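You operate a simulated robot arm through the tools that you are given. There is no shell and no other tool.

Carry out the task below with a simulated robot arm. There is one attempt and no reset: what you move stays moved.

Task
Put things in order on the top of the side dresser. At the end: the silver flask is in the silver steamer basket; the dough mould with a purple grip stands on top of the white curd cup; the dough mould with a red grip stands where the purple scrub pad stood; the purple scrub pad stands where the silver flask stood; whatever was shut is shut again. Leave all else as you found it, and nothing knocked over.

The check looks at the end state, three seconds after you hand in, the way a careful person would. Anything else that was tipped, shoved, dropped, spilled or broken makes it a failure.

Robot
A 7-joint arm with a two-finger parallel gripper, fixed in place. Base frame: the origin is at the foot of the arm, x ahead of it, y to its left, z up; the work surface is at about z = 0.8. Readings come in m, rad, newtons and seconds.
With the tool pointing down near the work surface it reaches from about 0.24 to 0.68 m from the base axis. Its first joint turns from -1.152 to 1.152 rad. Payload 2.4 kg.
The tool frame sits at the grasp point between the pads (the TCP): z along the fingers, y along the line on which they close. The tips reach 0.03 m beyond it. The gripper opens to 0.094 m. The fingers are 0.028 m wide and 0.01 m thick; the gripper's body (0.05 by 0.096 m) begins 0.055 m behind the TCP.
Orientation is told as [roll, pitch, yaw] about the base's x, y, z axes, in that order, counted from this pose: with the fingers straight down and closing along the base's y, the tool's x points along the base's -x, its y along +y and its z along -z.

Tools
- The arm moves only by the tool jog_arm. Its argument "commands" is a list of rows, each a list of 3 entries, a list of its own where there are three numbers: the shift along the base's x, y, z in units of 300 mm (1.0 is 300 mm), then the turn, a rotation vector about the base's x, y, z in units of 120 degrees (1.0 is 120 degrees), then the opening in per cent of the stroke, from 0 (shut) to 100 (fully open). In form: [[[dx, dy, dz], [wx, wy, wz], hand], ...]. A call has 1 to 20 rows; each row is the pose to reach, as a shift and turn from the pose commanded when the call began. A call with a number of a shift or a turn outside -1 to 1 is refused whole. Each row takes 0.2 s and may step no farther than 0.05 m and 0.15 rad from the row before; otherwise, or with a gripper value out of range, the whole call is refused. A pose out of reach is approached as far as the arm can. The call stops where the force on the tool passes 40 N (or 10 N more than at its start, if that is more) or the arm is blocked; 0.2 s more then pass. Each finger travels about 0.153 m/s and halts on what it meets, pressing with about 34 N; the grip force reading is that of the motor and also rises with nothing between the fingers. The clock runs only during rows and for 0.2 s after the last one: add rows that repeat a pose to give the fingers time. The reply holds the time, the measured pose of the TCP, the force on the tool along the base axes, the opening and the grip force, in the units named above and with some noise, with the torque about the TCP (base axes, N m) and any sound that the robot's microphone picked up.
- Cameras (640 x 400 px; columns grow to the right, rows downward): "scene" is fixed at [0.0527, 0.5091, 1.4246]; the picture's right is [-0.40, -0.92, 0.00], its down [-0.70, 0.30, -0.65] and it looks along [0.60, -0.26, -0.76] (base axes); focal length 234 px, centre (320, 200). "wrist" rides on the gripper at [0.076, 0.014, -0.102] in the tool frame; the picture's right is [-0.18, 0.98, 0.00], its down [-0.75, -0.14, -0.64] and it looks along [-0.63, -0.12, 0.77] (tool axes); focal length 243 px, centre (320, 200). There is no depth. A picture from a camera that has moved, and an enlarged one, comes with that camera's place and axes in the base frame and with its lens.
- snapshot(camera): a new picture of that camera. No time passes.
- zoom(camera, box): a new picture of the part [left, top, right, bottom] of that camera's present view, enlarged. No time passes.
- hand_in(): hands the job in; it is judged then, once.

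Places have to be worked out from the pictures, the camera data and where the tool is seen. Open the gripper and draw the arm clear of the work before you hand the job in, unless the task says otherwise.

The tools are called after "Request:" as name(argument=value, ...) on one line, values as JSON. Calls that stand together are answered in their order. jog_arm: Moves the arm, as the interface text tells. Its arguments: {"type":"object","properties":{"commands":{"type":"array","items":{"type":"array"}}},"required":["commands"]} The other tools are called the same way: snapshot (camera) takes a picture; zoom (camera, box) takes an enlarged picture of a part of a camera's view; hand_in () hands the job in.

At the start:

```text
t: 0.0
tcp_pos: [0.3883, 0.2171, 1.1732]
tcp_rot: [0.0, -0.001, 0.001]
force: [0.6, 0.0, 0.4]
wrist_torque: [0.01, -0.01, -0.01]
opening: 0.094
finger_force: 0.1
```

scene: 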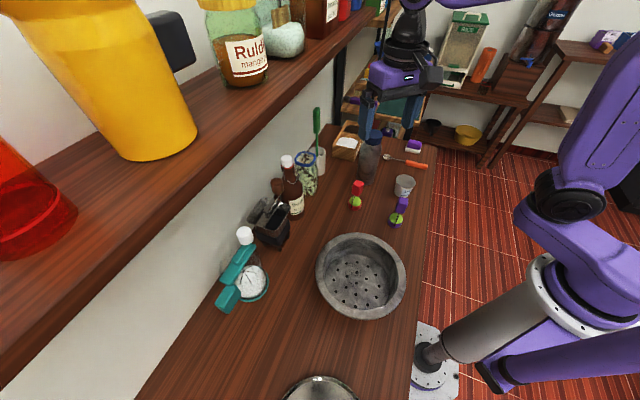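
wrist: 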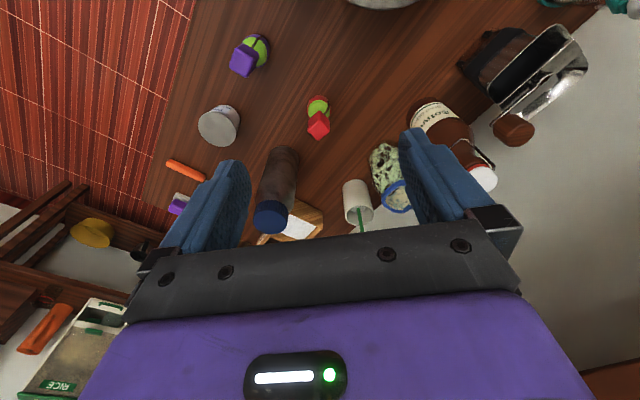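

I'll look closer at the scene before moving anything; the flask, moulds, cup, and purple pad need to be identified.

Request:
zoom(camera="scene", box=[320, 100, 480, 200])

Request:
zoom(camera="scene", box=[300, 160, 460, 260])

Request:
zoom(camera="scene", box=[200, 220, 440, 400])

Request:
zoom(camera="wrist", box=[160, 0, 480, 240])

```text
4.00 times, centred on (400, 150) of scene
camera zoom: at [0.0527, 0.5091, 1.4246], right [-0.4, -0.92, 0.0], down [-0.7, 0.3, -0.65], along [0.6, -0.26, -0.76], focal length 936 px, centre (0, 400)
```

zoom: 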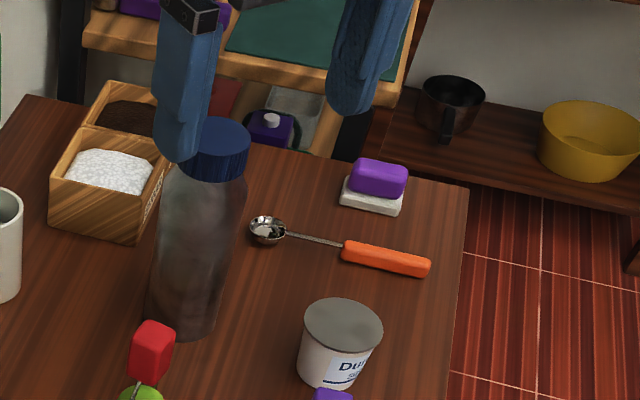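

```text
4.00 times, centred on (380, 210) of scene
camera zoom: at [0.0527, 0.5091, 1.4246], right [-0.4, -0.92, 0.0], down [-0.7, 0.3, -0.65], along [0.6, -0.26, -0.76], focal length 936 px, centre (80, 160)
```

zoom: 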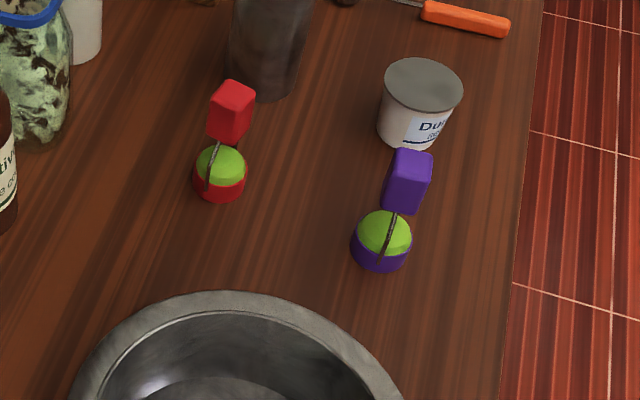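

```text
2.22 times, centred on (320, 310) of scene
camera zoom: at [0.0527, 0.5091, 1.4246], right [-0.4, -0.92, 0.0], down [-0.7, 0.3, -0.65], along [0.6, -0.26, -0.76], focal length 520 px, centre (320, -44)
```

zoom: 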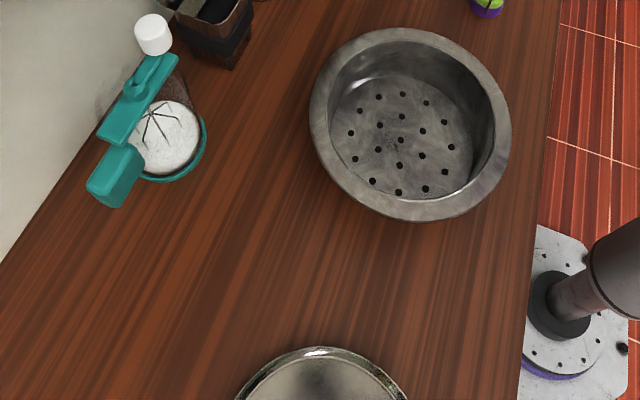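

```text
1.67 times, centred on (320, 120) of wrist
camera zoom: at [0.3132, 0.2307, 1.276], right [0.18, 0.98, 0.0], down [0.75, -0.14, 0.64], along [0.63, -0.12, -0.77], focal length 404 px, centre (320, 333)
```

zoom: 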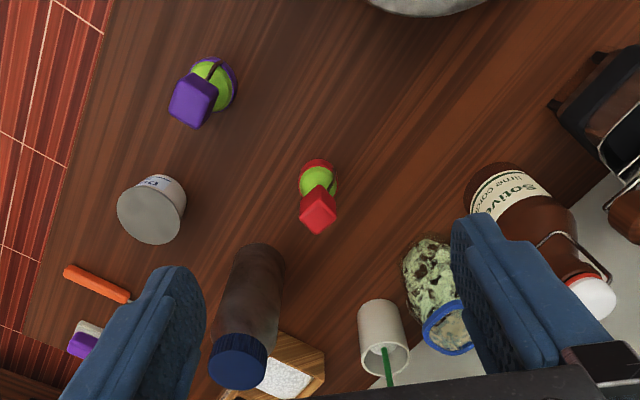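

The flask with blue cap reads near (0.57, 0.10), cup near (0.462, 0.013), purple mould near (0.357, 0.115), red mould near (0.468, 0.198), pad near (0.64, -0.175), basket near (0.22, 0.33). I'll zoom more to learn shapes.

Request:
zoom(camera="scene", box=[345, 125, 393, 191])

Request:
zoom(camera="scene", box=[396, 131, 436, 156])

Request:
zoom(camera="scene", box=[305, 225, 417, 325])

Request:
zoom(camera="scene", box=[260, 360, 380, 400])

Request:
zoom(camera="scene", box=[380, 165, 428, 235])

```text
6.06 times, centred on (369, 158) of scene
camera zoom: at [0.0527, 0.5091, 1.4246], right [-0.4, -0.92, 0.0], down [-0.7, 0.3, -0.65], along [0.6, -0.26, -0.76], focal length 1419 px, centre (23, 454)
```

zoom: 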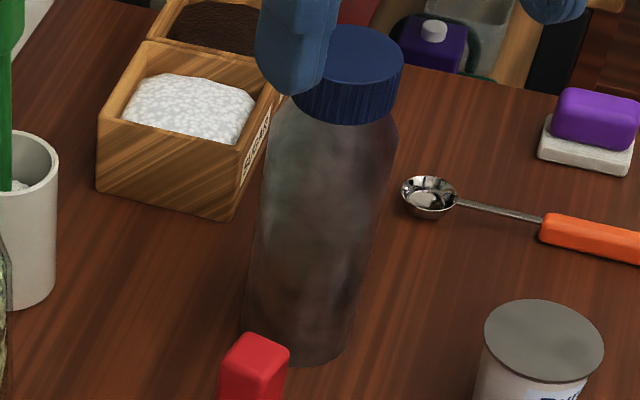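

```text
16.00 times, centred on (416, 144) of scene
camera zoom: at [0.0527, 0.5091, 1.4246], right [-0.4, -0.92, 0.0], down [-0.7, 0.3, -0.65], along [0.6, -0.26, -0.76], focal length 3745 px, centre (-1216, 1104)
```

zoom: 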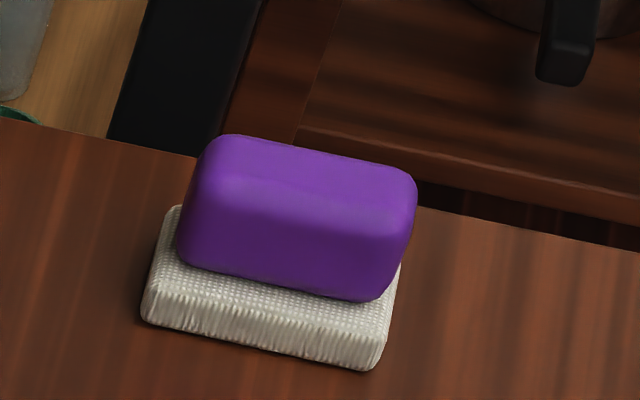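

```text
4.00 times, centred on (361, 275) of scene
camera zoom: at [0.0527, 0.5091, 1.4246], right [-0.4, -0.92, 0.0], down [-0.7, 0.3, -0.65], along [0.6, -0.26, -0.76], focal length 936 px, centre (156, -100)
```

zoom: 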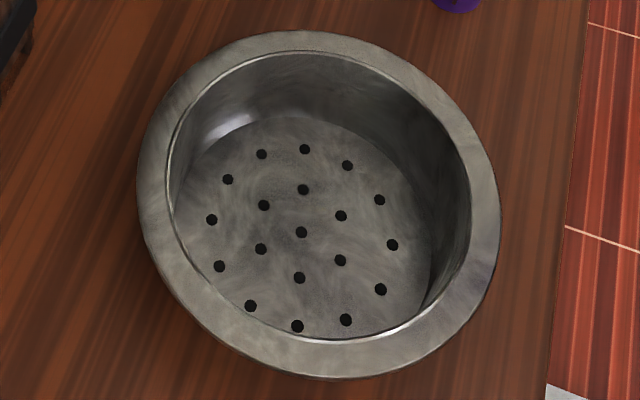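

```text
5.33 times, centred on (320, 380) of scene
camera zoom: at [0.0527, 0.5091, 1.4246], right [-0.4, -0.92, 0.0], down [-0.7, 0.3, -0.65], along [0.6, -0.26, -0.76], focal length 1248 px, centre (320, -760)
```

zoom: 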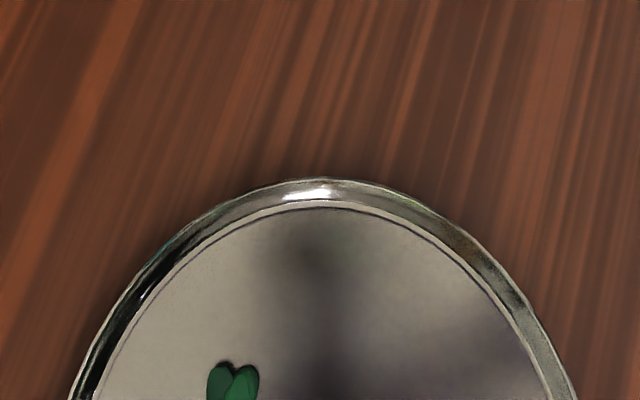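

```text
5.71 times, centred on (404, 200) of scene
camera zoom: at [0.0527, 0.5091, 1.4246], right [-0.4, -0.92, 0.0], down [-0.7, 0.3, -0.65], along [0.6, -0.26, -0.76], focal length 1338 px, centre (-160, 200)
```

zoom: 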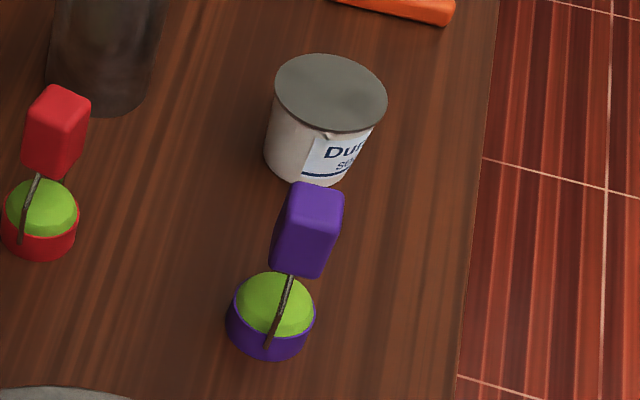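

The pad is a purple block on a white pad, the moulds have a block grip over the base joined by a wire. I'll zoom in the wrist view on the grips to estimate their yaw and the flask.

Request:
zoom(camera="wrist", box=[218, 20, 282, 90])

Request:
zoom(camera="wrist", box=[286, 80, 350, 150])

Request:
zoom(camera="wrist", box=[240, 130, 340, 240])

Request:
zoom(camera="wrist", box=[150, 90, 260, 220])

```text
5.71 times, centred on (250, 55) of wrist
camera zoom: at [0.3132, 0.2307, 1.276], right [0.18, 0.98, 0.0], down [0.75, -0.14, 0.64], along [0.63, -0.12, -0.77], focal length 1386 px, centre (720, 1029)
```

zoom: 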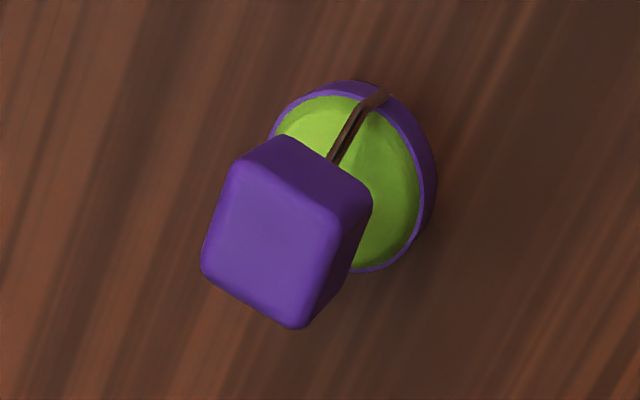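

```text
5.71 times, centred on (318, 115) of wrist
camera zoom: at [0.3132, 0.2307, 1.276], right [0.18, 0.98, 0.0], down [0.75, -0.14, 0.64], along [0.63, -0.12, -0.77], focal length 1386 px, centre (331, 686)
```

zoom: 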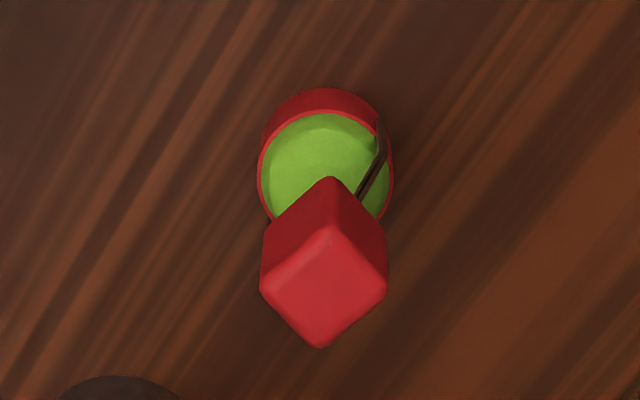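

```text
3.64 times, centred on (290, 185) of wrist
camera zoom: at [0.3132, 0.2307, 1.276], right [0.18, 0.98, 0.0], down [0.75, -0.14, 0.64], along [0.63, -0.12, -0.77], focal length 882 px, centre (429, 254)
```

zoom: 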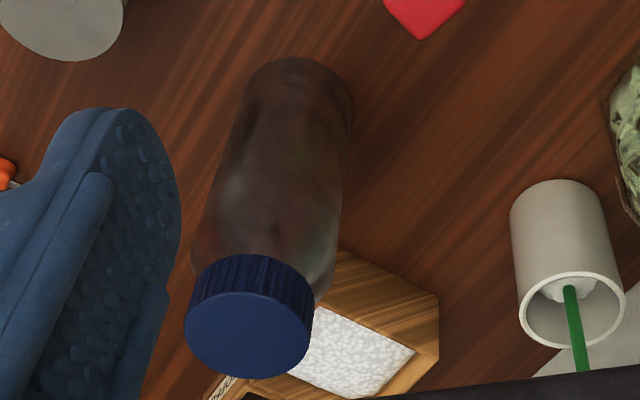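

```text
3.08 times, centred on (205, 155) of wrist
camera zoom: at [0.3132, 0.2307, 1.276], right [0.18, 0.98, 0.0], down [0.75, -0.14, 0.64], along [0.63, -0.12, -0.77], focal length 746 px, centre (674, 338)
```

zoom: 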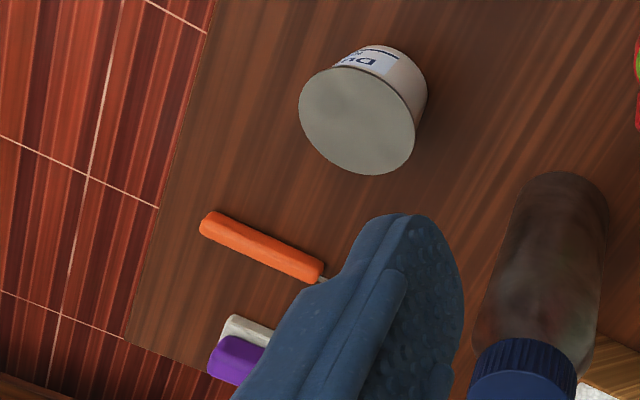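

Flask judged at about (0.569, 0.102), top z≈1.005, diameter ≈0.066. I move above it with the hand open, tips staying at z≈1.09.

Request:
jog_arm(commands=[[[0.1, -0.064, -0.03], [0, 0, 0], 100], [[0.2, -0.128, -0.06], [0, 0, 0], 100], [[0.3, -0.192, -0.09], [0, 0, 0], 100], [[0.4, -0.256, -0.12], [0, 0, 0], 100], [[0.5, -0.32, -0.15], [0, 0, 0], 100], [[0.602, -0.384, -0.177], [0, 0, 0], 100], [[0.602, -0.384, -0.177], [0, 0, 0], 100]])

Request:
snapshot(camera="scene")

Request:
snapshot(camera="wrist")

```text
t: 1.6
tcp_pos: [0.5685, 0.101, 1.1204]
tcp_rot: [-0.001, 0.0, 0.0]
force: [0.5, -0.2, -0.3]
wrist_torque: [0.02, -0.02, 0.0]
opening: 0.094
finger_force: 0.0
```

```text
taken
```

scene: 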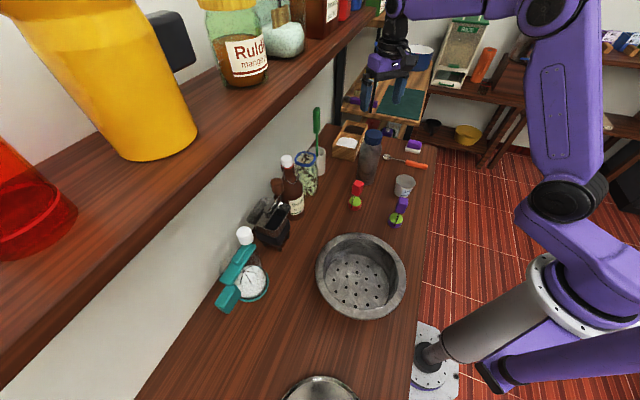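

```text
taken
camera wrist: at [0.4923, 0.1162, 1.223], right [0.18, 0.98, 0.0], down [0.75, -0.14, 0.64], along [0.63, -0.12, -0.77], focal length 243 px, centre (320, 200)
```

wrist: 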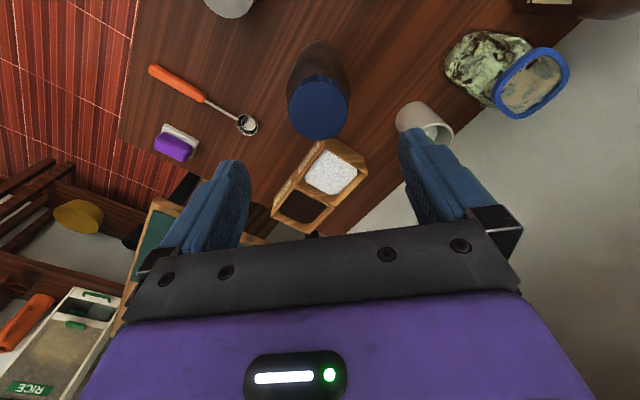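

The cap in the wrist view back-projects to (0.566, 0.101). I zoom in on both views to check alignment before going down.

Request:
zoom(camera="scene", box=[330, 60, 450, 190])

Request:
zoom(camera="wrist", box=[260, 30, 380, 150])

Request:
zoom(camera="wrist", box=[130, 100, 230, 170])

```text
3.08 times, centred on (390, 125) of scene
camera zoom: at [0.0527, 0.5091, 1.4246], right [-0.4, -0.92, 0.0], down [-0.7, 0.3, -0.65], along [0.6, -0.26, -0.76], focal length 720 px, centre (105, 431)
```

zoom: 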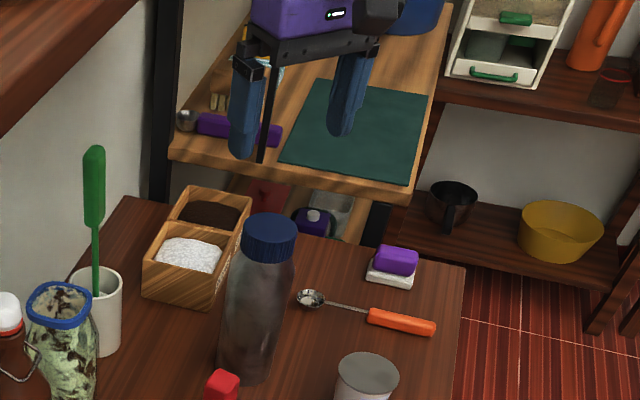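

```text
3.33 times, centred on (320, 90) of wrist
camera zoom: at [0.4923, 0.1162, 1.223], right [0.18, 0.98, 0.0], down [0.75, -0.14, 0.64], along [0.63, -0.12, -0.77], focal length 809 px, centre (320, 567)
```

zoom: 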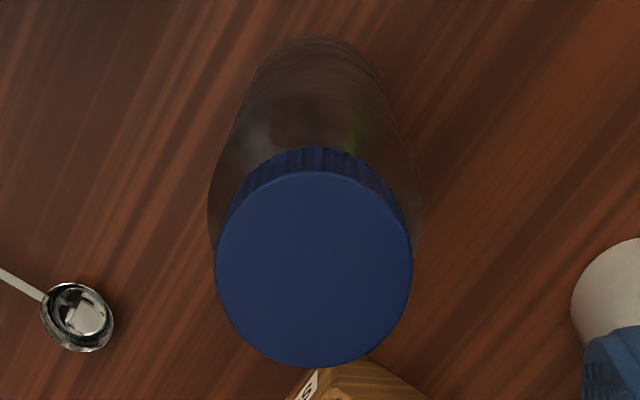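

```text
5.71 times, centred on (180, 135) of wrist
camera zoom: at [0.4923, 0.1162, 1.223], right [0.18, 0.98, 0.0], down [0.75, -0.14, 0.64], along [0.63, -0.12, -0.77], focal length 1386 px, centre (1120, 571)
```

zoom: 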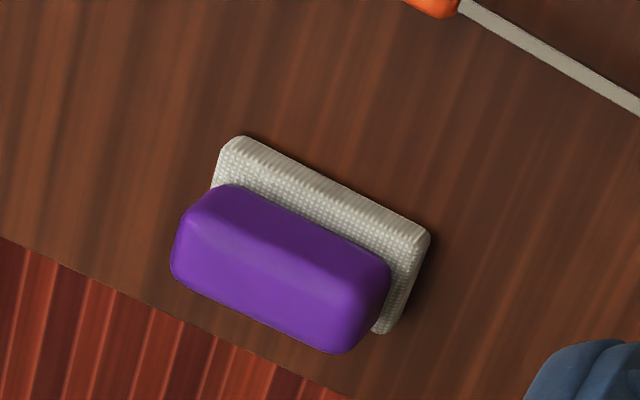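

TCP is centred over the cap to within a couple of mm. I descend to z≈0.958 so the pads flank the upper body below the cap, still open.

Request:
jog_arm(commands=[[[0.0, 0, -0.1], [0, 0, 0], 100], [[0.0, 0, -0.2], [0, 0, 0], 100], [[0.0, 0, -0.3], [0, 0, 0], 100], [[0.0, 0, -0.4], [0, 0, 0], 100], [[0.0, 0, -0.47], [0, 0, 0], 100], [[0.0, 0, -0.51], [0, 0, 0], 100], [[0.0, 0, -0.54], [0, 0, 0], 100], [[0.0, 0, -0.54], [0, 0, 0], 100]])

Request:
snapshot(camera="wrist")

Request:
zoom(camera="scene", box=[330, 90, 430, 190])

```text
t: 3.4
tcp_pos: [0.568, 0.1032, 0.9593]
tcp_rot: [-0.001, 0.0, 0.001]
force: [0.2, 0.9, -0.3]
wrist_torque: [0.0, 0.01, 0.0]
opening: 0.0941
finger_force: 0.1
```

```text
taken
camera wrist: at [0.4925, 0.117, 1.0616], right [0.18, 0.98, 0.0], down [0.75, -0.14, 0.64], along [0.63, -0.12, -0.77], focal length 243 px, centre (320, 200)
```

wrist: 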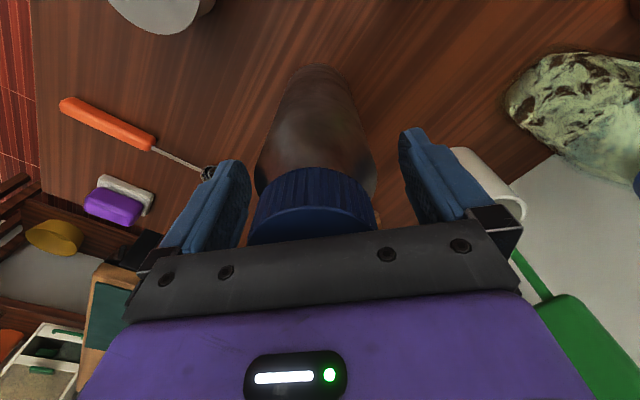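

```text
4.00 times, centred on (380, 140) of scene
camera zoom: at [0.0527, 0.5091, 1.4246], right [-0.4, -0.92, 0.0], down [-0.7, 0.3, -0.65], along [0.6, -0.26, -0.76], focal length 936 px, centre (80, 440)
```

zoom: 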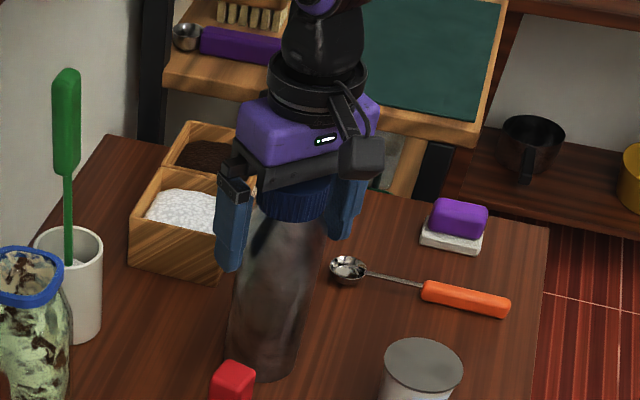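

The hand is clear of the cap and both fingers flank the flask. I close the gripper in place.

Request:
jog_arm(commands=[[[0, 0, 0], [0, 0, 0], 75], [[0, 0, 0], [0, 0, 0], 60], [[0, 0, 0], [0, 0, 0], 40], [[0, 0, 0], [0, 0, 0], 30], [[0, 0, 0], [0, 0, 0], 30]])

Request:
snapshot(camera="wrist")

```text
t: 4.6
tcp_pos: [0.5676, 0.1027, 0.96]
tcp_rot: [-0.002, 0.001, 0.001]
force: [0.4, -0.5, -0.2]
wrist_torque: [-0.07, -0.02, 0.01]
opening: 0.0693
finger_force: 33.9
```

```text
taken
camera wrist: at [0.4926, 0.117, 1.0618], right [0.18, 0.98, 0.0], down [0.75, -0.14, 0.64], along [0.63, -0.12, -0.77], focal length 243 px, centre (320, 200)
```

wrist: 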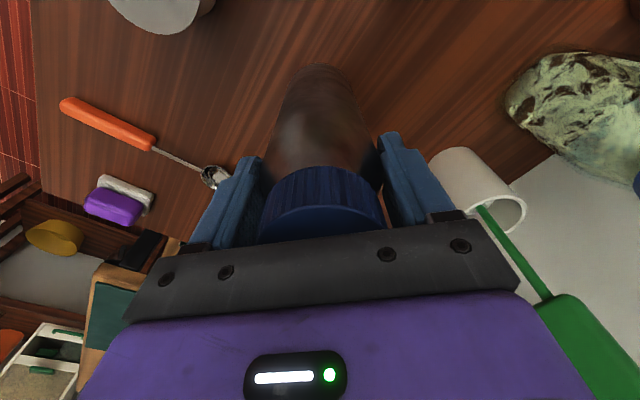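

The flask is gripped at 0.069 m width. I lift it straight up, first gently, to TCP z≈1.13.

Request:
jog_arm(commands=[[[0, 0, 0.03], [0, 0, 0], 30], [[0, 0, 0.08], [0, 0, 0], 30], [[0, 0, 0.16], [0, 0, 0], 30], [[0, 0, 0.26], [0, 0, 0], 30], [[0, 0, 0.36], [0, 0, 0], 30], [[0, 0, 0.46], [0, 0, 0], 30], [[0, 0, 0.56], [0, 0, 0], 30], [[0, 0, 0.58], [0, 0, 0], 30]])

Request:
snapshot(camera="scene")

Request:
snapshot(camera="wrist")

```text
t: 6.4
tcp_pos: [0.5711, 0.1002, 1.1329]
tcp_rot: [0.001, 0.001, -0.001]
force: [0.8, 0.0, -2.0]
wrist_torque: [-0.03, 0.01, 0.02]
opening: 0.0691
finger_force: 34.0
```

```text
taken
```

scene: 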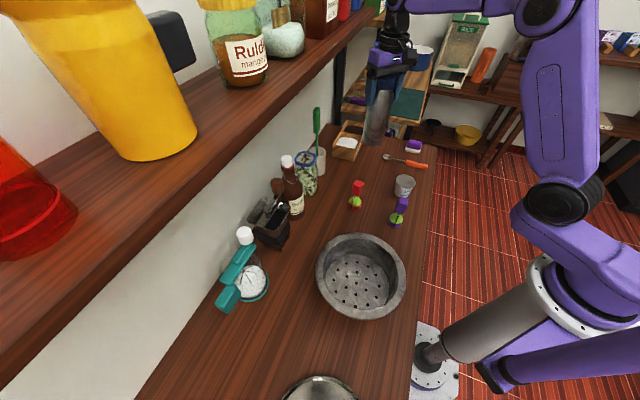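

```text
taken
camera wrist: at [0.4948, 0.1143, 1.2346], right [0.18, 0.98, 0.0], down [0.75, -0.14, 0.64], along [0.63, -0.12, -0.77], focal length 243 px, centre (320, 200)
```

wrist: 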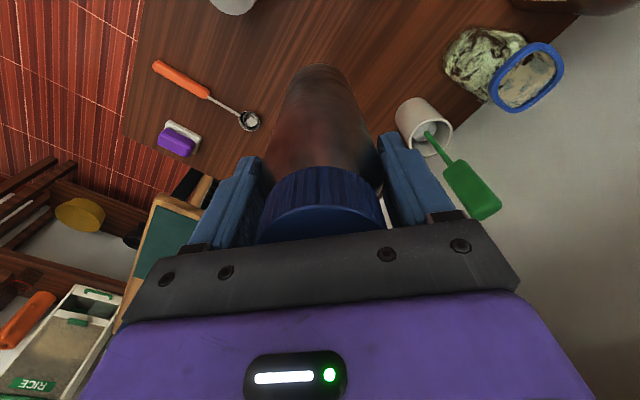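

Flask lifted cleanly (about 2 N). I now carry it toward the basket at this height in two calls, first half here.

Request:
jog_arm(commands=[[[-0.08, 0.053, 0], [0, 0, 0], 30], [[-0.2, 0.133, 0], [0, 0, 0], 30], [[-0.32, 0.213, 0], [0, 0, 0], 30], [[-0.44, 0.293, 0], [0, 0, 0], 30], [[-0.56, 0.373, 0], [0, 0, 0], 30], [[-0.68, 0.453, 0], [0, 0, 0], 30], [[-0.8, 0.533, 0], [0, 0, 0], 30], [[-0.86, 0.573, 0], [0, 0, 0], 30], [[-0.86, 0.573, 0], [0, 0, 0], 30]])

Request:
snapshot(camera="scene")

Request:
snapshot(camera="wrist")

```text
t: 8.4
tcp_pos: [0.3097, 0.2749, 1.1303]
tcp_rot: [0.0, 0.0, 0.0]
force: [-0.1, 0.3, -1.5]
wrist_torque: [-0.02, 0.03, 0.02]
opening: 0.069
finger_force: 33.4
```

```text
taken
```

scene: 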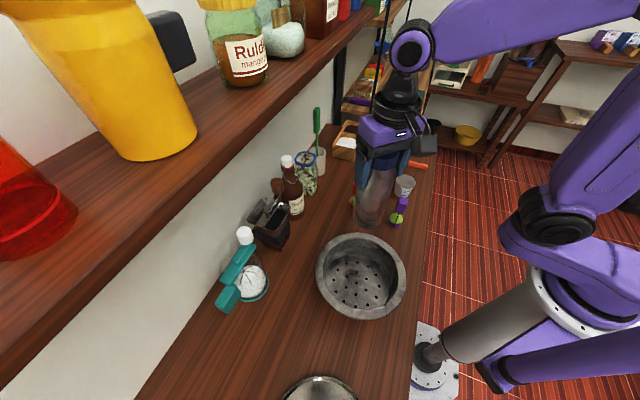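

```text
taken
camera wrist: at [0.2346, 0.2895, 1.2322], right [0.18, 0.98, 0.0], down [0.75, -0.14, 0.64], along [0.63, -0.12, -0.77], focal length 243 px, centre (320, 200)
```

wrist: 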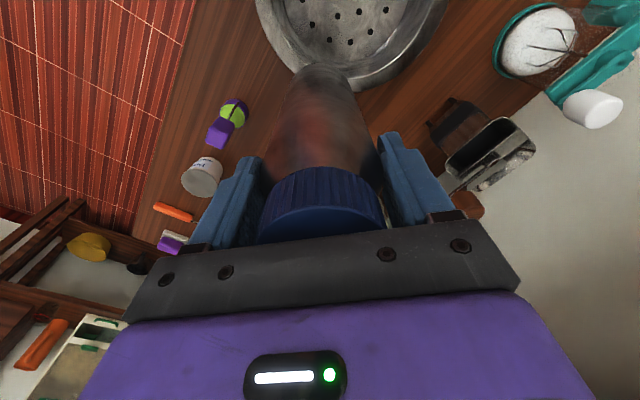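

Path clear. I move on over the basket centre at about (0.234, 0.326) and look from the wrist.

Request:
jog_arm(commands=[[[-0.07, 0.048, 0], [0, 0, 0], 30], [[-0.15, 0.102, 0], [0, 0, 0], 30], [[-0.22, 0.15, 0], [0, 0, 0], 30], [[-0.256, 0.174, 0], [0, 0, 0], 30], [[-0.256, 0.174, 0], [0, 0, 0], 30]])

Request:
snapshot(camera="scene")

Request:
snapshot(camera="wrist")

```text
t: 9.6
tcp_pos: [0.2351, 0.3247, 1.1341]
tcp_rot: [-0.001, 0.0, 0.001]
force: [0.3, -0.4, -2.8]
wrist_torque: [0.0, 0.02, -0.03]
opening: 0.0693
finger_force: 34.3
```

```text
taken
```

scene: 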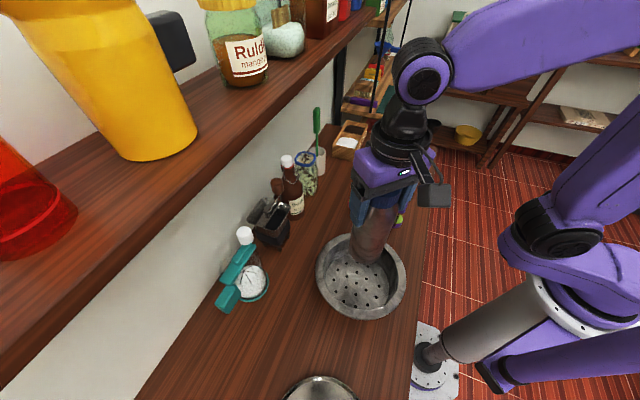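

```text
taken
camera wrist: at [0.1598, 0.3397, 1.2358], right [0.18, 0.98, 0.0], down [0.75, -0.14, 0.64], along [0.63, -0.12, -0.77], focal length 243 px, centre (320, 200)
```

wrist: 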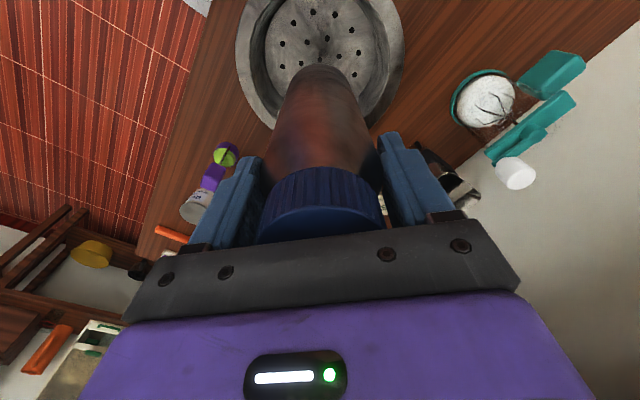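

I zoom the wrist view on the basket to fix its centre, as the holes seem slightly nearer than I estimated.

Request:
zoom(camera="wrist", box=[230, 0, 410, 130])

Request:
zoom(camera="scene", box=[300, 190, 460, 330])

```text
3.08 times, centred on (320, 65) of wrist
camera zoom: at [0.1598, 0.3397, 1.2358], right [0.18, 0.98, 0.0], down [0.75, -0.14, 0.64], along [0.63, -0.12, -0.77], focal length 746 px, centre (320, 615)
```

zoom: 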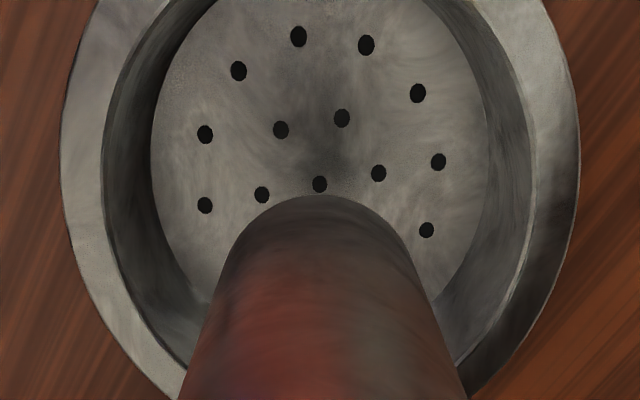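

```text
2.86 times, centred on (380, 260) of scene
camera zoom: at [0.0527, 0.5091, 1.4245], right [-0.4, -0.92, 0.0], down [-0.7, 0.3, -0.65], along [0.6, -0.26, -0.76], focal length 669 px, centre (149, 29)
```

zoom: 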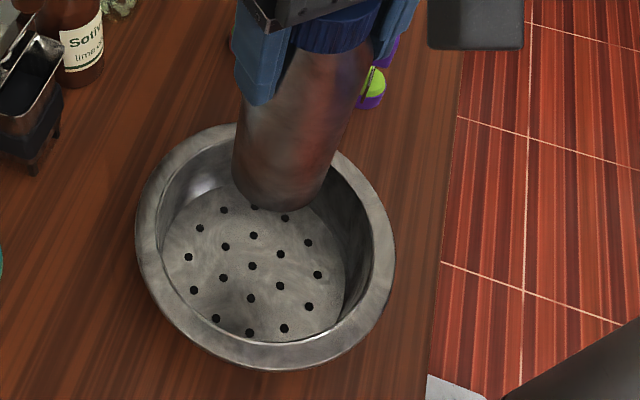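

The central hole back-projects to (0.233, 0.326), matching the TCP. I lower the flask into the basket to TCP z≈0.985, then feel for the floor.

Request:
jog_arm(commands=[[[0, 0, -0.06], [0, 0, 0], 30], [[0, 0, -0.15], [0, 0, 0], 30], [[0, 0, -0.25], [0, 0, 0], 30], [[0, 0, -0.34], [0, 0, 0], 30], [[0, 0, -0.42], [0, 0, 0], 30], [[0, 0, -0.46], [0, 0, 0], 30], [[0, 0, -0.49], [0, 0, 0], 30], [[0, 0, -0.49], [0, 0, 0], 30]])

Request:
snapshot(camera="scene")

Request:
snapshot(camera="wrist")

```text
t: 11.4
tcp_pos: [0.2361, 0.3226, 0.9861]
tcp_rot: [0.0, 0.001, 0.001]
force: [0.2, -0.2, -2.3]
wrist_torque: [-0.03, 0.0, -0.01]
opening: 0.0692
finger_force: 34.2
```

```text
taken
```

scene: 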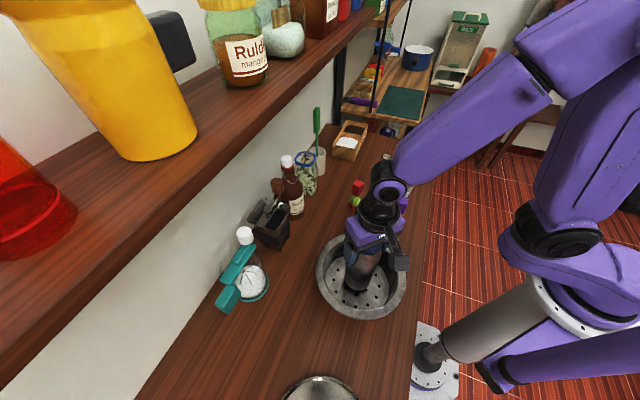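

```text
taken
camera wrist: at [0.1595, 0.3377, 1.088], right [0.18, 0.98, 0.0], down [0.75, -0.14, 0.64], along [0.63, -0.12, -0.77], focal length 243 px, centre (320, 200)
```

wrist: 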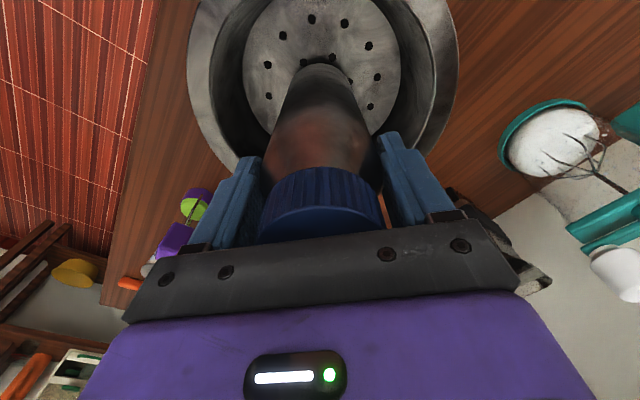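

The flask is inside, still hanging. I lower in small steps while watching the vertical force.

Request:
jog_arm(commands=[[[0, 0, -0.01], [0, 0, 0], 30], [[0, 0, -0.02], [0, 0, 0], 30], [[0, 0, -0.03], [0, 0, 0], 30]])

```text
t: 12.2
tcp_pos: [0.2356, 0.3246, 0.9768]
tcp_rot: [0.0, 0.0, 0.0]
force: [0.2, -0.3, -3.2]
wrist_torque: [-0.03, 0.03, -0.02]
opening: 0.0691
finger_force: 34.0
```

No contact yet; I go down another 5 mm.

Request:
jog_arm(commands=[[[0, 0, -0.007], [0, 0, 0], 30], [[0, 0, -0.014], [0, 0, 0], 30], [[0, 0, -0.014], [0, 0, 0], 30]])

```text
t: 13.0
tcp_pos: [0.2337, 0.325, 0.9721]
tcp_rot: [0.001, -0.001, 0.0]
force: [-0.2, 0.5, -3.3]
wrist_torque: [0.01, 0.02, 0.0]
opening: 0.0689
finger_force: 34.1
```

Request:
jog_arm(commands=[[[0, 0, -0.007], [0, 0, 0], 30], [[0, 0, -0.012], [0, 0, 0], 30], [[0, 0, -0.012], [0, 0, 0], 30]])

Request:
zoom(camera="scene", box=[300, 190, 460, 330])

```text
t: 13.8
tcp_pos: [0.2353, 0.3244, 0.9681]
tcp_rot: [0.0, 0.0, 0.0]
force: [0.0, -0.7, -1.6]
wrist_torque: [0.01, 0.04, -0.03]
opening: 0.069
finger_force: 33.9
```

```text
2.86 times, centred on (380, 260) of scene
camera zoom: at [0.0527, 0.5091, 1.4245], right [-0.4, -0.92, 0.0], down [-0.7, 0.3, -0.65], along [0.6, -0.26, -0.76], focal length 669 px, centre (149, 29)
```

zoom: 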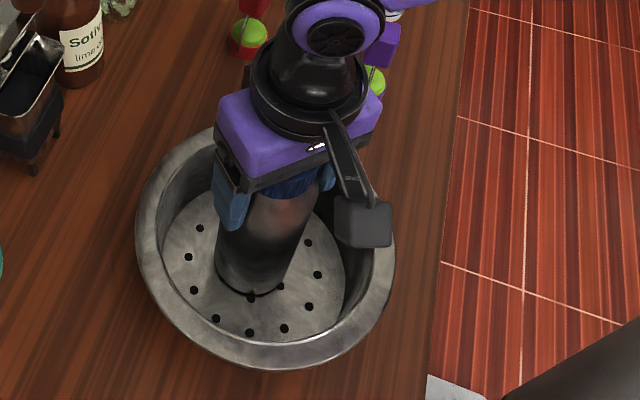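

Force may just be starting to unload; I go down in 1–2 mm steps.

Request:
jog_arm(commands=[[[0, 0, -0.004], [0, 0, 0], 30], [[0, 0, -0.008], [0, 0, 0], 30], [[0, 0, -0.008], [0, 0, 0], 30]])

```text
t: 14.6
tcp_pos: [0.2338, 0.3251, 0.9661]
tcp_rot: [0.001, 0.0, 0.001]
force: [0.5, 0.4, -2.6]
wrist_torque: [-0.01, 0.02, -0.01]
opening: 0.069
finger_force: 34.0
```

Request:
jog_arm(commands=[[[0, 0, -0.004], [0, 0, 0], 30], [[0, 0, -0.008], [0, 0, 0], 30], [[0, 0, -0.008], [0, 0, 0], 30]])

```text
t: 15.4
tcp_pos: [0.2341, 0.3248, 0.965]
tcp_rot: [0.0, -0.001, 0.001]
force: [-0.2, -0.2, -2.0]
wrist_torque: [-0.01, -0.04, -0.03]
opening: 0.0691
finger_force: 33.8
```

Request:
jog_arm(commands=[[[0, 0, -0.004], [0, 0, 0], 30], [[0, 0, -0.008], [0, 0, 0], 30], [[0, 0, -0.008], [0, 0, 0], 30]])

```text
t: 16.2
tcp_pos: [0.2344, 0.3249, 0.9631]
tcp_rot: [0.002, 0.0, 0.0]
force: [-0.8, -4.3, 25.1]
wrist_torque: [-0.22, -0.14, 0.1]
opening: 0.0692
finger_force: 33.7
```

Contact with the floor at 25 N; I back off 1.2 mm to unload before releasing.

Request:
jog_arm(commands=[[[0, 0, 0.003], [0, 0, 0], 30], [[0, 0, 0.003], [0, 0, 0], 30]])

```text
t: 16.8
tcp_pos: [0.233, 0.3253, 0.9617]
tcp_rot: [0.002, -0.001, 0.0]
force: [1.8, 0.3, 1.9]
wrist_torque: [0.14, -0.35, -0.09]
opening: 0.0693
finger_force: 34.2
```

Nearly unloaded (2 N). I open slowly.

Request:
jog_arm(commands=[[[0, 0, 0], [0, 0, 0], 74], [[0, 0, 0], [0, 0, 0], 78], [[0, 0, 0], [0, 0, 0], 85], [[0, 0, 0], [0, 0, 0], 100], [[0, 0, 0], [0, 0, 0], 100]])

Request:
snapshot(camera="wrist")

Request:
zoom(camera="scene", box=[300, 190, 460, 330])

```text
t: 18.0
tcp_pos: [0.2341, 0.3243, 0.9617]
tcp_rot: [0.0, 0.0, 0.001]
force: [-0.5, -1.3, -0.5]
wrist_torque: [-0.01, 0.02, -0.03]
opening: 0.0939
finger_force: 0.0
```

```text
taken
camera wrist: at [0.1582, 0.3396, 1.0648], right [0.18, 0.98, 0.0], down [0.75, -0.14, 0.64], along [0.63, -0.12, -0.77], focal length 243 px, centre (320, 200)
```

wrist: 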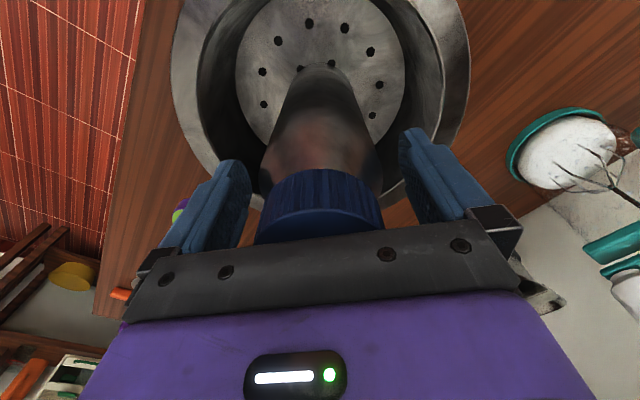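

```text
2.86 times, centred on (380, 260) of scene
camera zoom: at [0.0527, 0.5091, 1.4246], right [-0.4, -0.92, 0.0], down [-0.7, 0.3, -0.65], along [0.6, -0.26, -0.76], focal length 669 px, centre (149, 29)
```

zoom: 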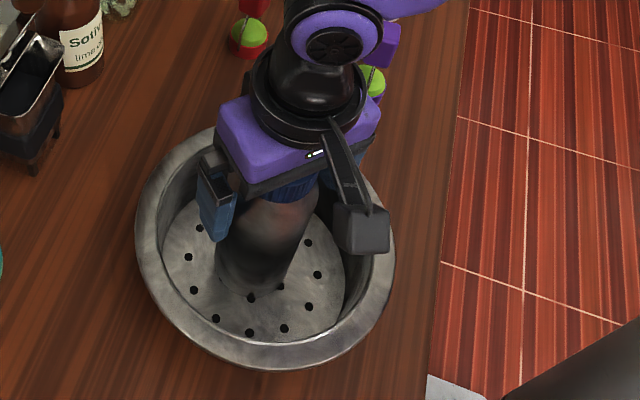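

The flask stands free in the basket. I raise the hand straight up clear of it.

Request:
jog_arm(commands=[[[0, 0, 0.04], [0, 0, 0], 100], [[0, 0, 0.12], [0, 0, 0], 100], [[0, 0, 0.22], [0, 0, 0], 100], [[0, 0, 0.34], [0, 0, 0], 100], [[0, 0, 0.46], [0, 0, 0], 100], [[0, 0, 0.56], [0, 0, 0], 100], [[0, 0, 0.6], [0, 0, 0], 100], [[0, 0, 0.6], [0, 0, 0], 100]])

Request:
snapshot(camera="wrist")

Request:
snapshot(camera="scene")

```text
t: 19.8
tcp_pos: [0.2366, 0.3247, 1.1431]
tcp_rot: [-0.002, 0.001, 0.0]
force: [-0.1, 0.5, -0.3]
wrist_torque: [0.0, 0.04, 0.0]
opening: 0.0941
finger_force: 0.0
```

```text
taken
camera wrist: at [0.1603, 0.3389, 1.2449], right [0.18, 0.98, 0.0], down [0.75, -0.14, 0.64], along [0.63, -0.12, -0.77], focal length 243 px, centre (320, 200)
```

wrist: 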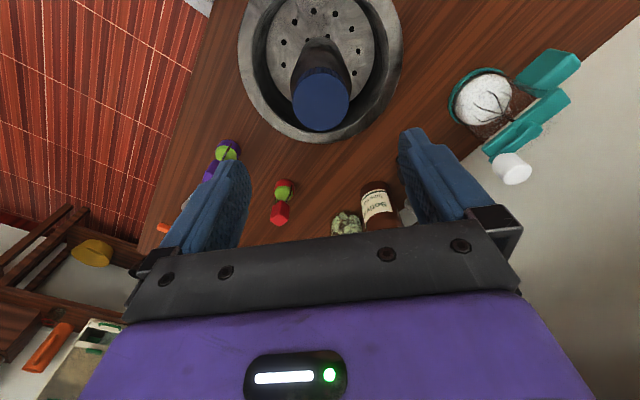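

```text
taken
```

scene: 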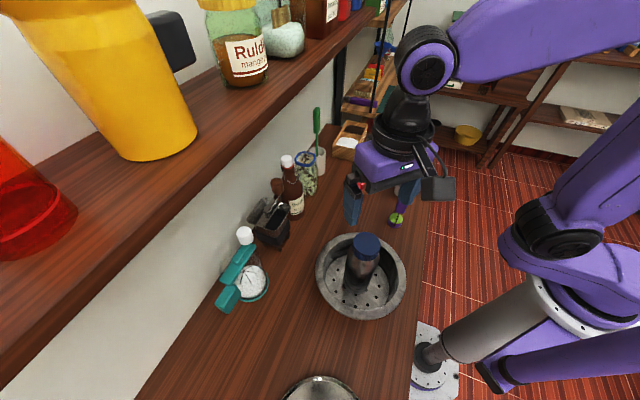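

Flask standing well in the basket. Next the pad: I travel toward the far right in two calls at z≈1.12.

Request:
jog_arm(commands=[[[0.06, -0.08, 0], [0, 0, 0], 100], [[0.14, -0.19, -0.01], [0, 0, 0], 100], [[0.23, -0.31, -0.02], [0, 0, 0], 100], [[0.32, -0.43, -0.03], [0, 0, 0], 100], [[0.41, -0.55, -0.05], [0, 0, 0], 100], [[0.5, -0.67, -0.06], [0, 0, 0], 100], [[0.59, -0.79, -0.07], [0, 0, 0], 100], [[0.66, -0.89, -0.07], [0, 0, 0], 100]])

Request:
jog_arm(commands=[[[0.07, -0.09, -0.03], [0, 0, 0], 100], [[0.15, -0.2, -0.06], [0, 0, 0], 100], [[0.23, -0.31, -0.09], [0, 0, 0], 100], [[0.31, -0.43, -0.12], [0, 0, 0], 100], [[0.36, -0.52, -0.14], [0, 0, 0], 100], [[0.36, -0.52, -0.14], [0, 0, 0], 100]])

Request:
snapshot(camera="wrist")

Request:
snapshot(camera="scene")

```text
t: 21.6
tcp_pos: [0.433, 0.0559, 1.1233]
tcp_rot: [0.0, -0.001, -0.001]
force: [-0.5, -0.4, -0.3]
wrist_torque: [-0.01, -0.01, 0.02]
opening: 0.0939
finger_force: 0.2
```

```text
t: 23.0
tcp_pos: [0.5421, -0.0971, 1.0784]
tcp_rot: [0.0, 0.001, -0.001]
force: [0.1, 0.6, -0.6]
wrist_torque: [-0.03, -0.02, 0.0]
opening: 0.094
finger_force: 0.0
```

```text
taken
camera wrist: at [0.4658, -0.0832, 1.1806], right [0.18, 0.98, 0.0], down [0.75, -0.14, 0.64], along [0.63, -0.12, -0.77], focal length 243 px, centre (320, 200)
```

wrist: 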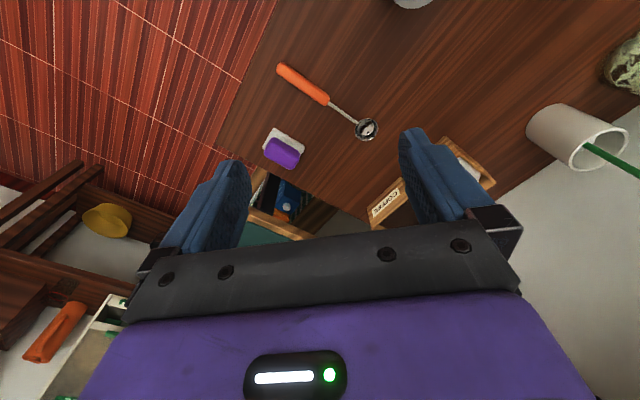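

```text
taken
```

scene: 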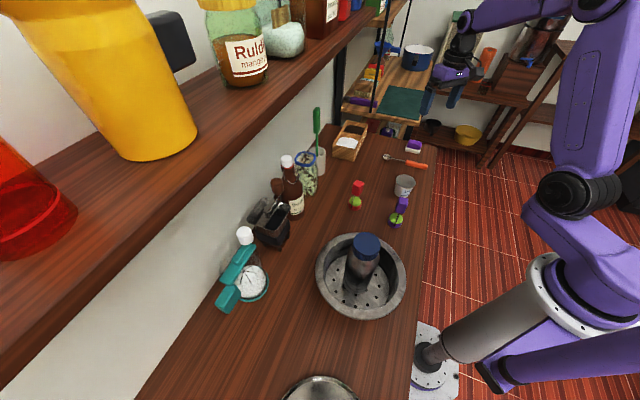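

I zoom on the pad in the wrist view for size and orientation.

Request:
zoom(camera="wrist", box=[244, 110, 324, 180])

Request:
zoom(camera="scene", box=[396, 131, 436, 156])

```text
5.71 times, centred on (284, 145) of wrist
camera zoom: at [0.4658, -0.0832, 1.1806], right [0.18, 0.98, 0.0], down [0.75, -0.14, 0.64], along [0.63, -0.12, -0.77], focal length 1386 px, centre (526, 514)
```

zoom: 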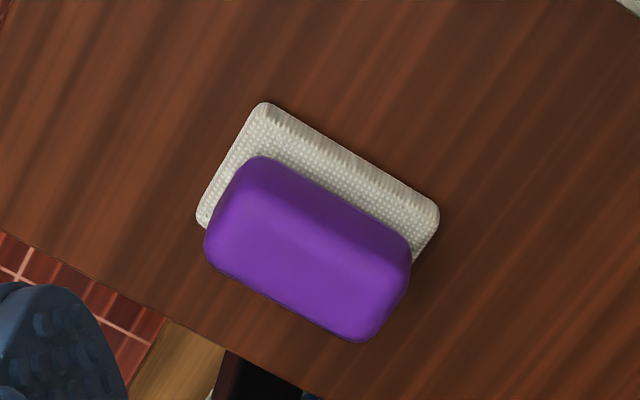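

```text
16.00 times, centred on (416, 144) of scene
camera zoom: at [0.0527, 0.509, 1.4246], right [-0.4, -0.92, 0.0], down [-0.7, 0.3, -0.65], along [0.6, -0.26, -0.76], focal length 3745 px, centre (-1216, 1104)
```

zoom: 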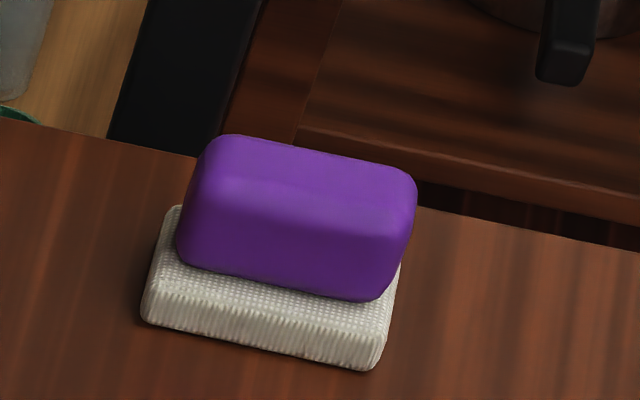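

Pad base is about 57×43 mm centred near (0.646, -0.179), long axis at ~45°; the purple block on it is ≈48×28 mm, top z≈0.84. I turn the hand +45° yaw and move above it at z≈0.97.

Request:
jog_arm(commands=[[[0.05, -0.039, -0.04], [0, 0, 0.054], 100], [[0.1, -0.078, -0.09], [0, 0, 0.108], 100], [[0.15, -0.117, -0.14], [0, 0, 0.162], 100], [[0.2, -0.156, -0.19], [0, 0, 0.216], 90], [[0.25, -0.195, -0.24], [0, 0, 0.27], 85], [[0.3, -0.234, -0.3], [0, 0, 0.324], 80], [[0.353, -0.273, -0.363], [0, 0, 0.375], 80], [[0.353, -0.273, -0.363], [0, 0, 0.375], 80]])

Request:
snapshot(camera="wrist")

Request:
zoom(camera="scene", box=[360, 80, 480, 180])

```text
t: 24.8
tcp_pos: [0.6481, -0.1804, 0.9691]
tcp_rot: [0.0, 0.001, 0.787]
force: [0.2, -0.5, -1.0]
wrist_torque: [0.02, 0.01, -0.01]
opening: 0.0752
finger_force: 0.1
```

```text
taken
camera wrist: at [0.5844, -0.2241, 1.0717], right [-0.57, 0.82, 0.0], down [0.63, 0.43, 0.64], along [0.53, 0.36, -0.77], focal length 243 px, centre (320, 200)
```

wrist: 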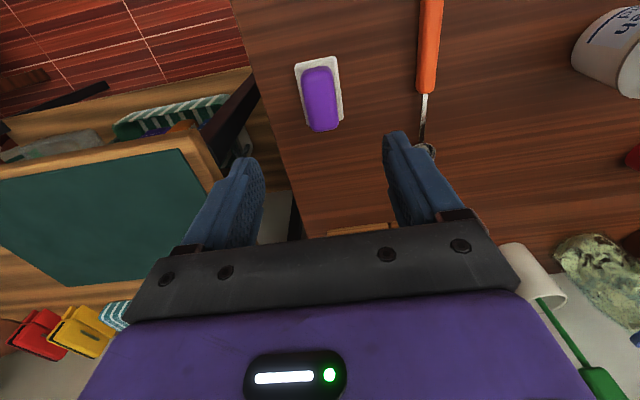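

```text
4.00 times, centred on (420, 130) of scene
camera zoom: at [0.0527, 0.5091, 1.4246], right [-0.4, -0.92, 0.0], down [-0.7, 0.3, -0.65], along [0.6, -0.26, -0.76], focal length 936 px, centre (-80, 480)
```

zoom: 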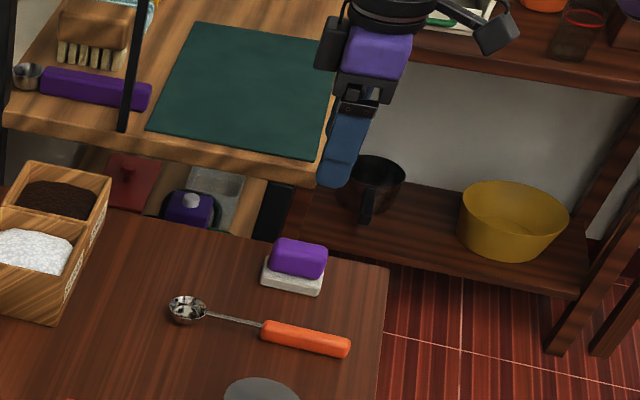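

Zoom to check alignment of the pad with the jaw line.

Request:
zoom(camera="wrist", box=[270, 40, 366, 150])

```text
3.64 times, centred on (318, 95) of wrist
camera zoom: at [0.5844, -0.2241, 1.0717], right [-0.57, 0.82, 0.0], down [0.63, 0.43, 0.64], along [0.53, 0.36, -0.77], focal length 882 px, centre (327, 582)
```

zoom: 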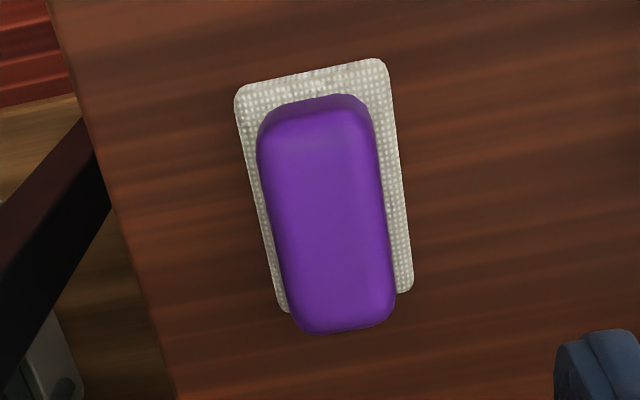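

The pad centre comes out at (0.6465, -0.180), right under the TCP, with jaws aligned. I descend to z≈0.846 so that the tips are beside the purple block, just above the white base.

Request:
jog_arm(commands=[[[0, -0.003, -0.08], [0, 0, 0], 80], [[0, -0.003, -0.18], [0, 0, 0], 80], [[0, -0.003, -0.28], [0, 0, 0], 80], [[0, -0.003, -0.36], [0, 0, 0], 80], [[0, -0.003, -0.4], [0, 0, 0], 80], [[0, -0.003, -0.413], [0, 0, 0], 80], [[0, -0.003, -0.413], [0, 0, 0], 80]])

Request:
snapshot(camera="wrist")

Request:
zoom(camera="scene", box=[376, 106, 456, 176])

```text
t: 26.4
tcp_pos: [0.6469, -0.1822, 0.8455]
tcp_rot: [-0.001, -0.001, 0.785]
force: [0.1, -0.2, -0.4]
wrist_torque: [0.01, -0.02, 0.0]
opening: 0.0752
finger_force: 0.1
```

```text
taken
camera wrist: at [0.5843, -0.2256, 0.9493], right [-0.56, 0.83, 0.0], down [0.63, 0.43, 0.64], along [0.53, 0.36, -0.77], focal length 243 px, centre (320, 200)
```

wrist: 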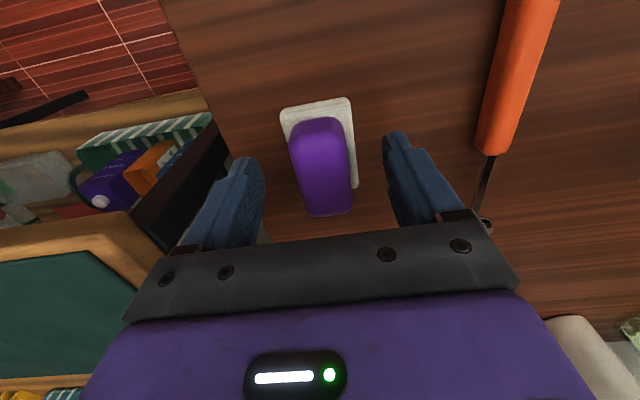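

```text
5.71 times, centred on (416, 141) of scene
camera zoom: at [0.0527, 0.5091, 1.4246], right [-0.4, -0.92, 0.0], down [-0.7, 0.3, -0.65], along [0.6, -0.26, -0.76], focal length 1338 px, centre (-229, 537)
```

zoom: 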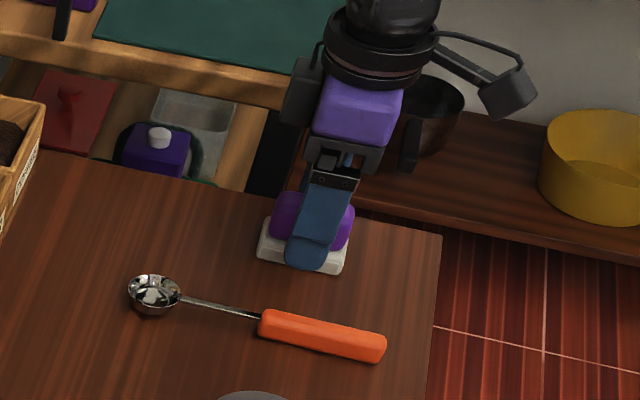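

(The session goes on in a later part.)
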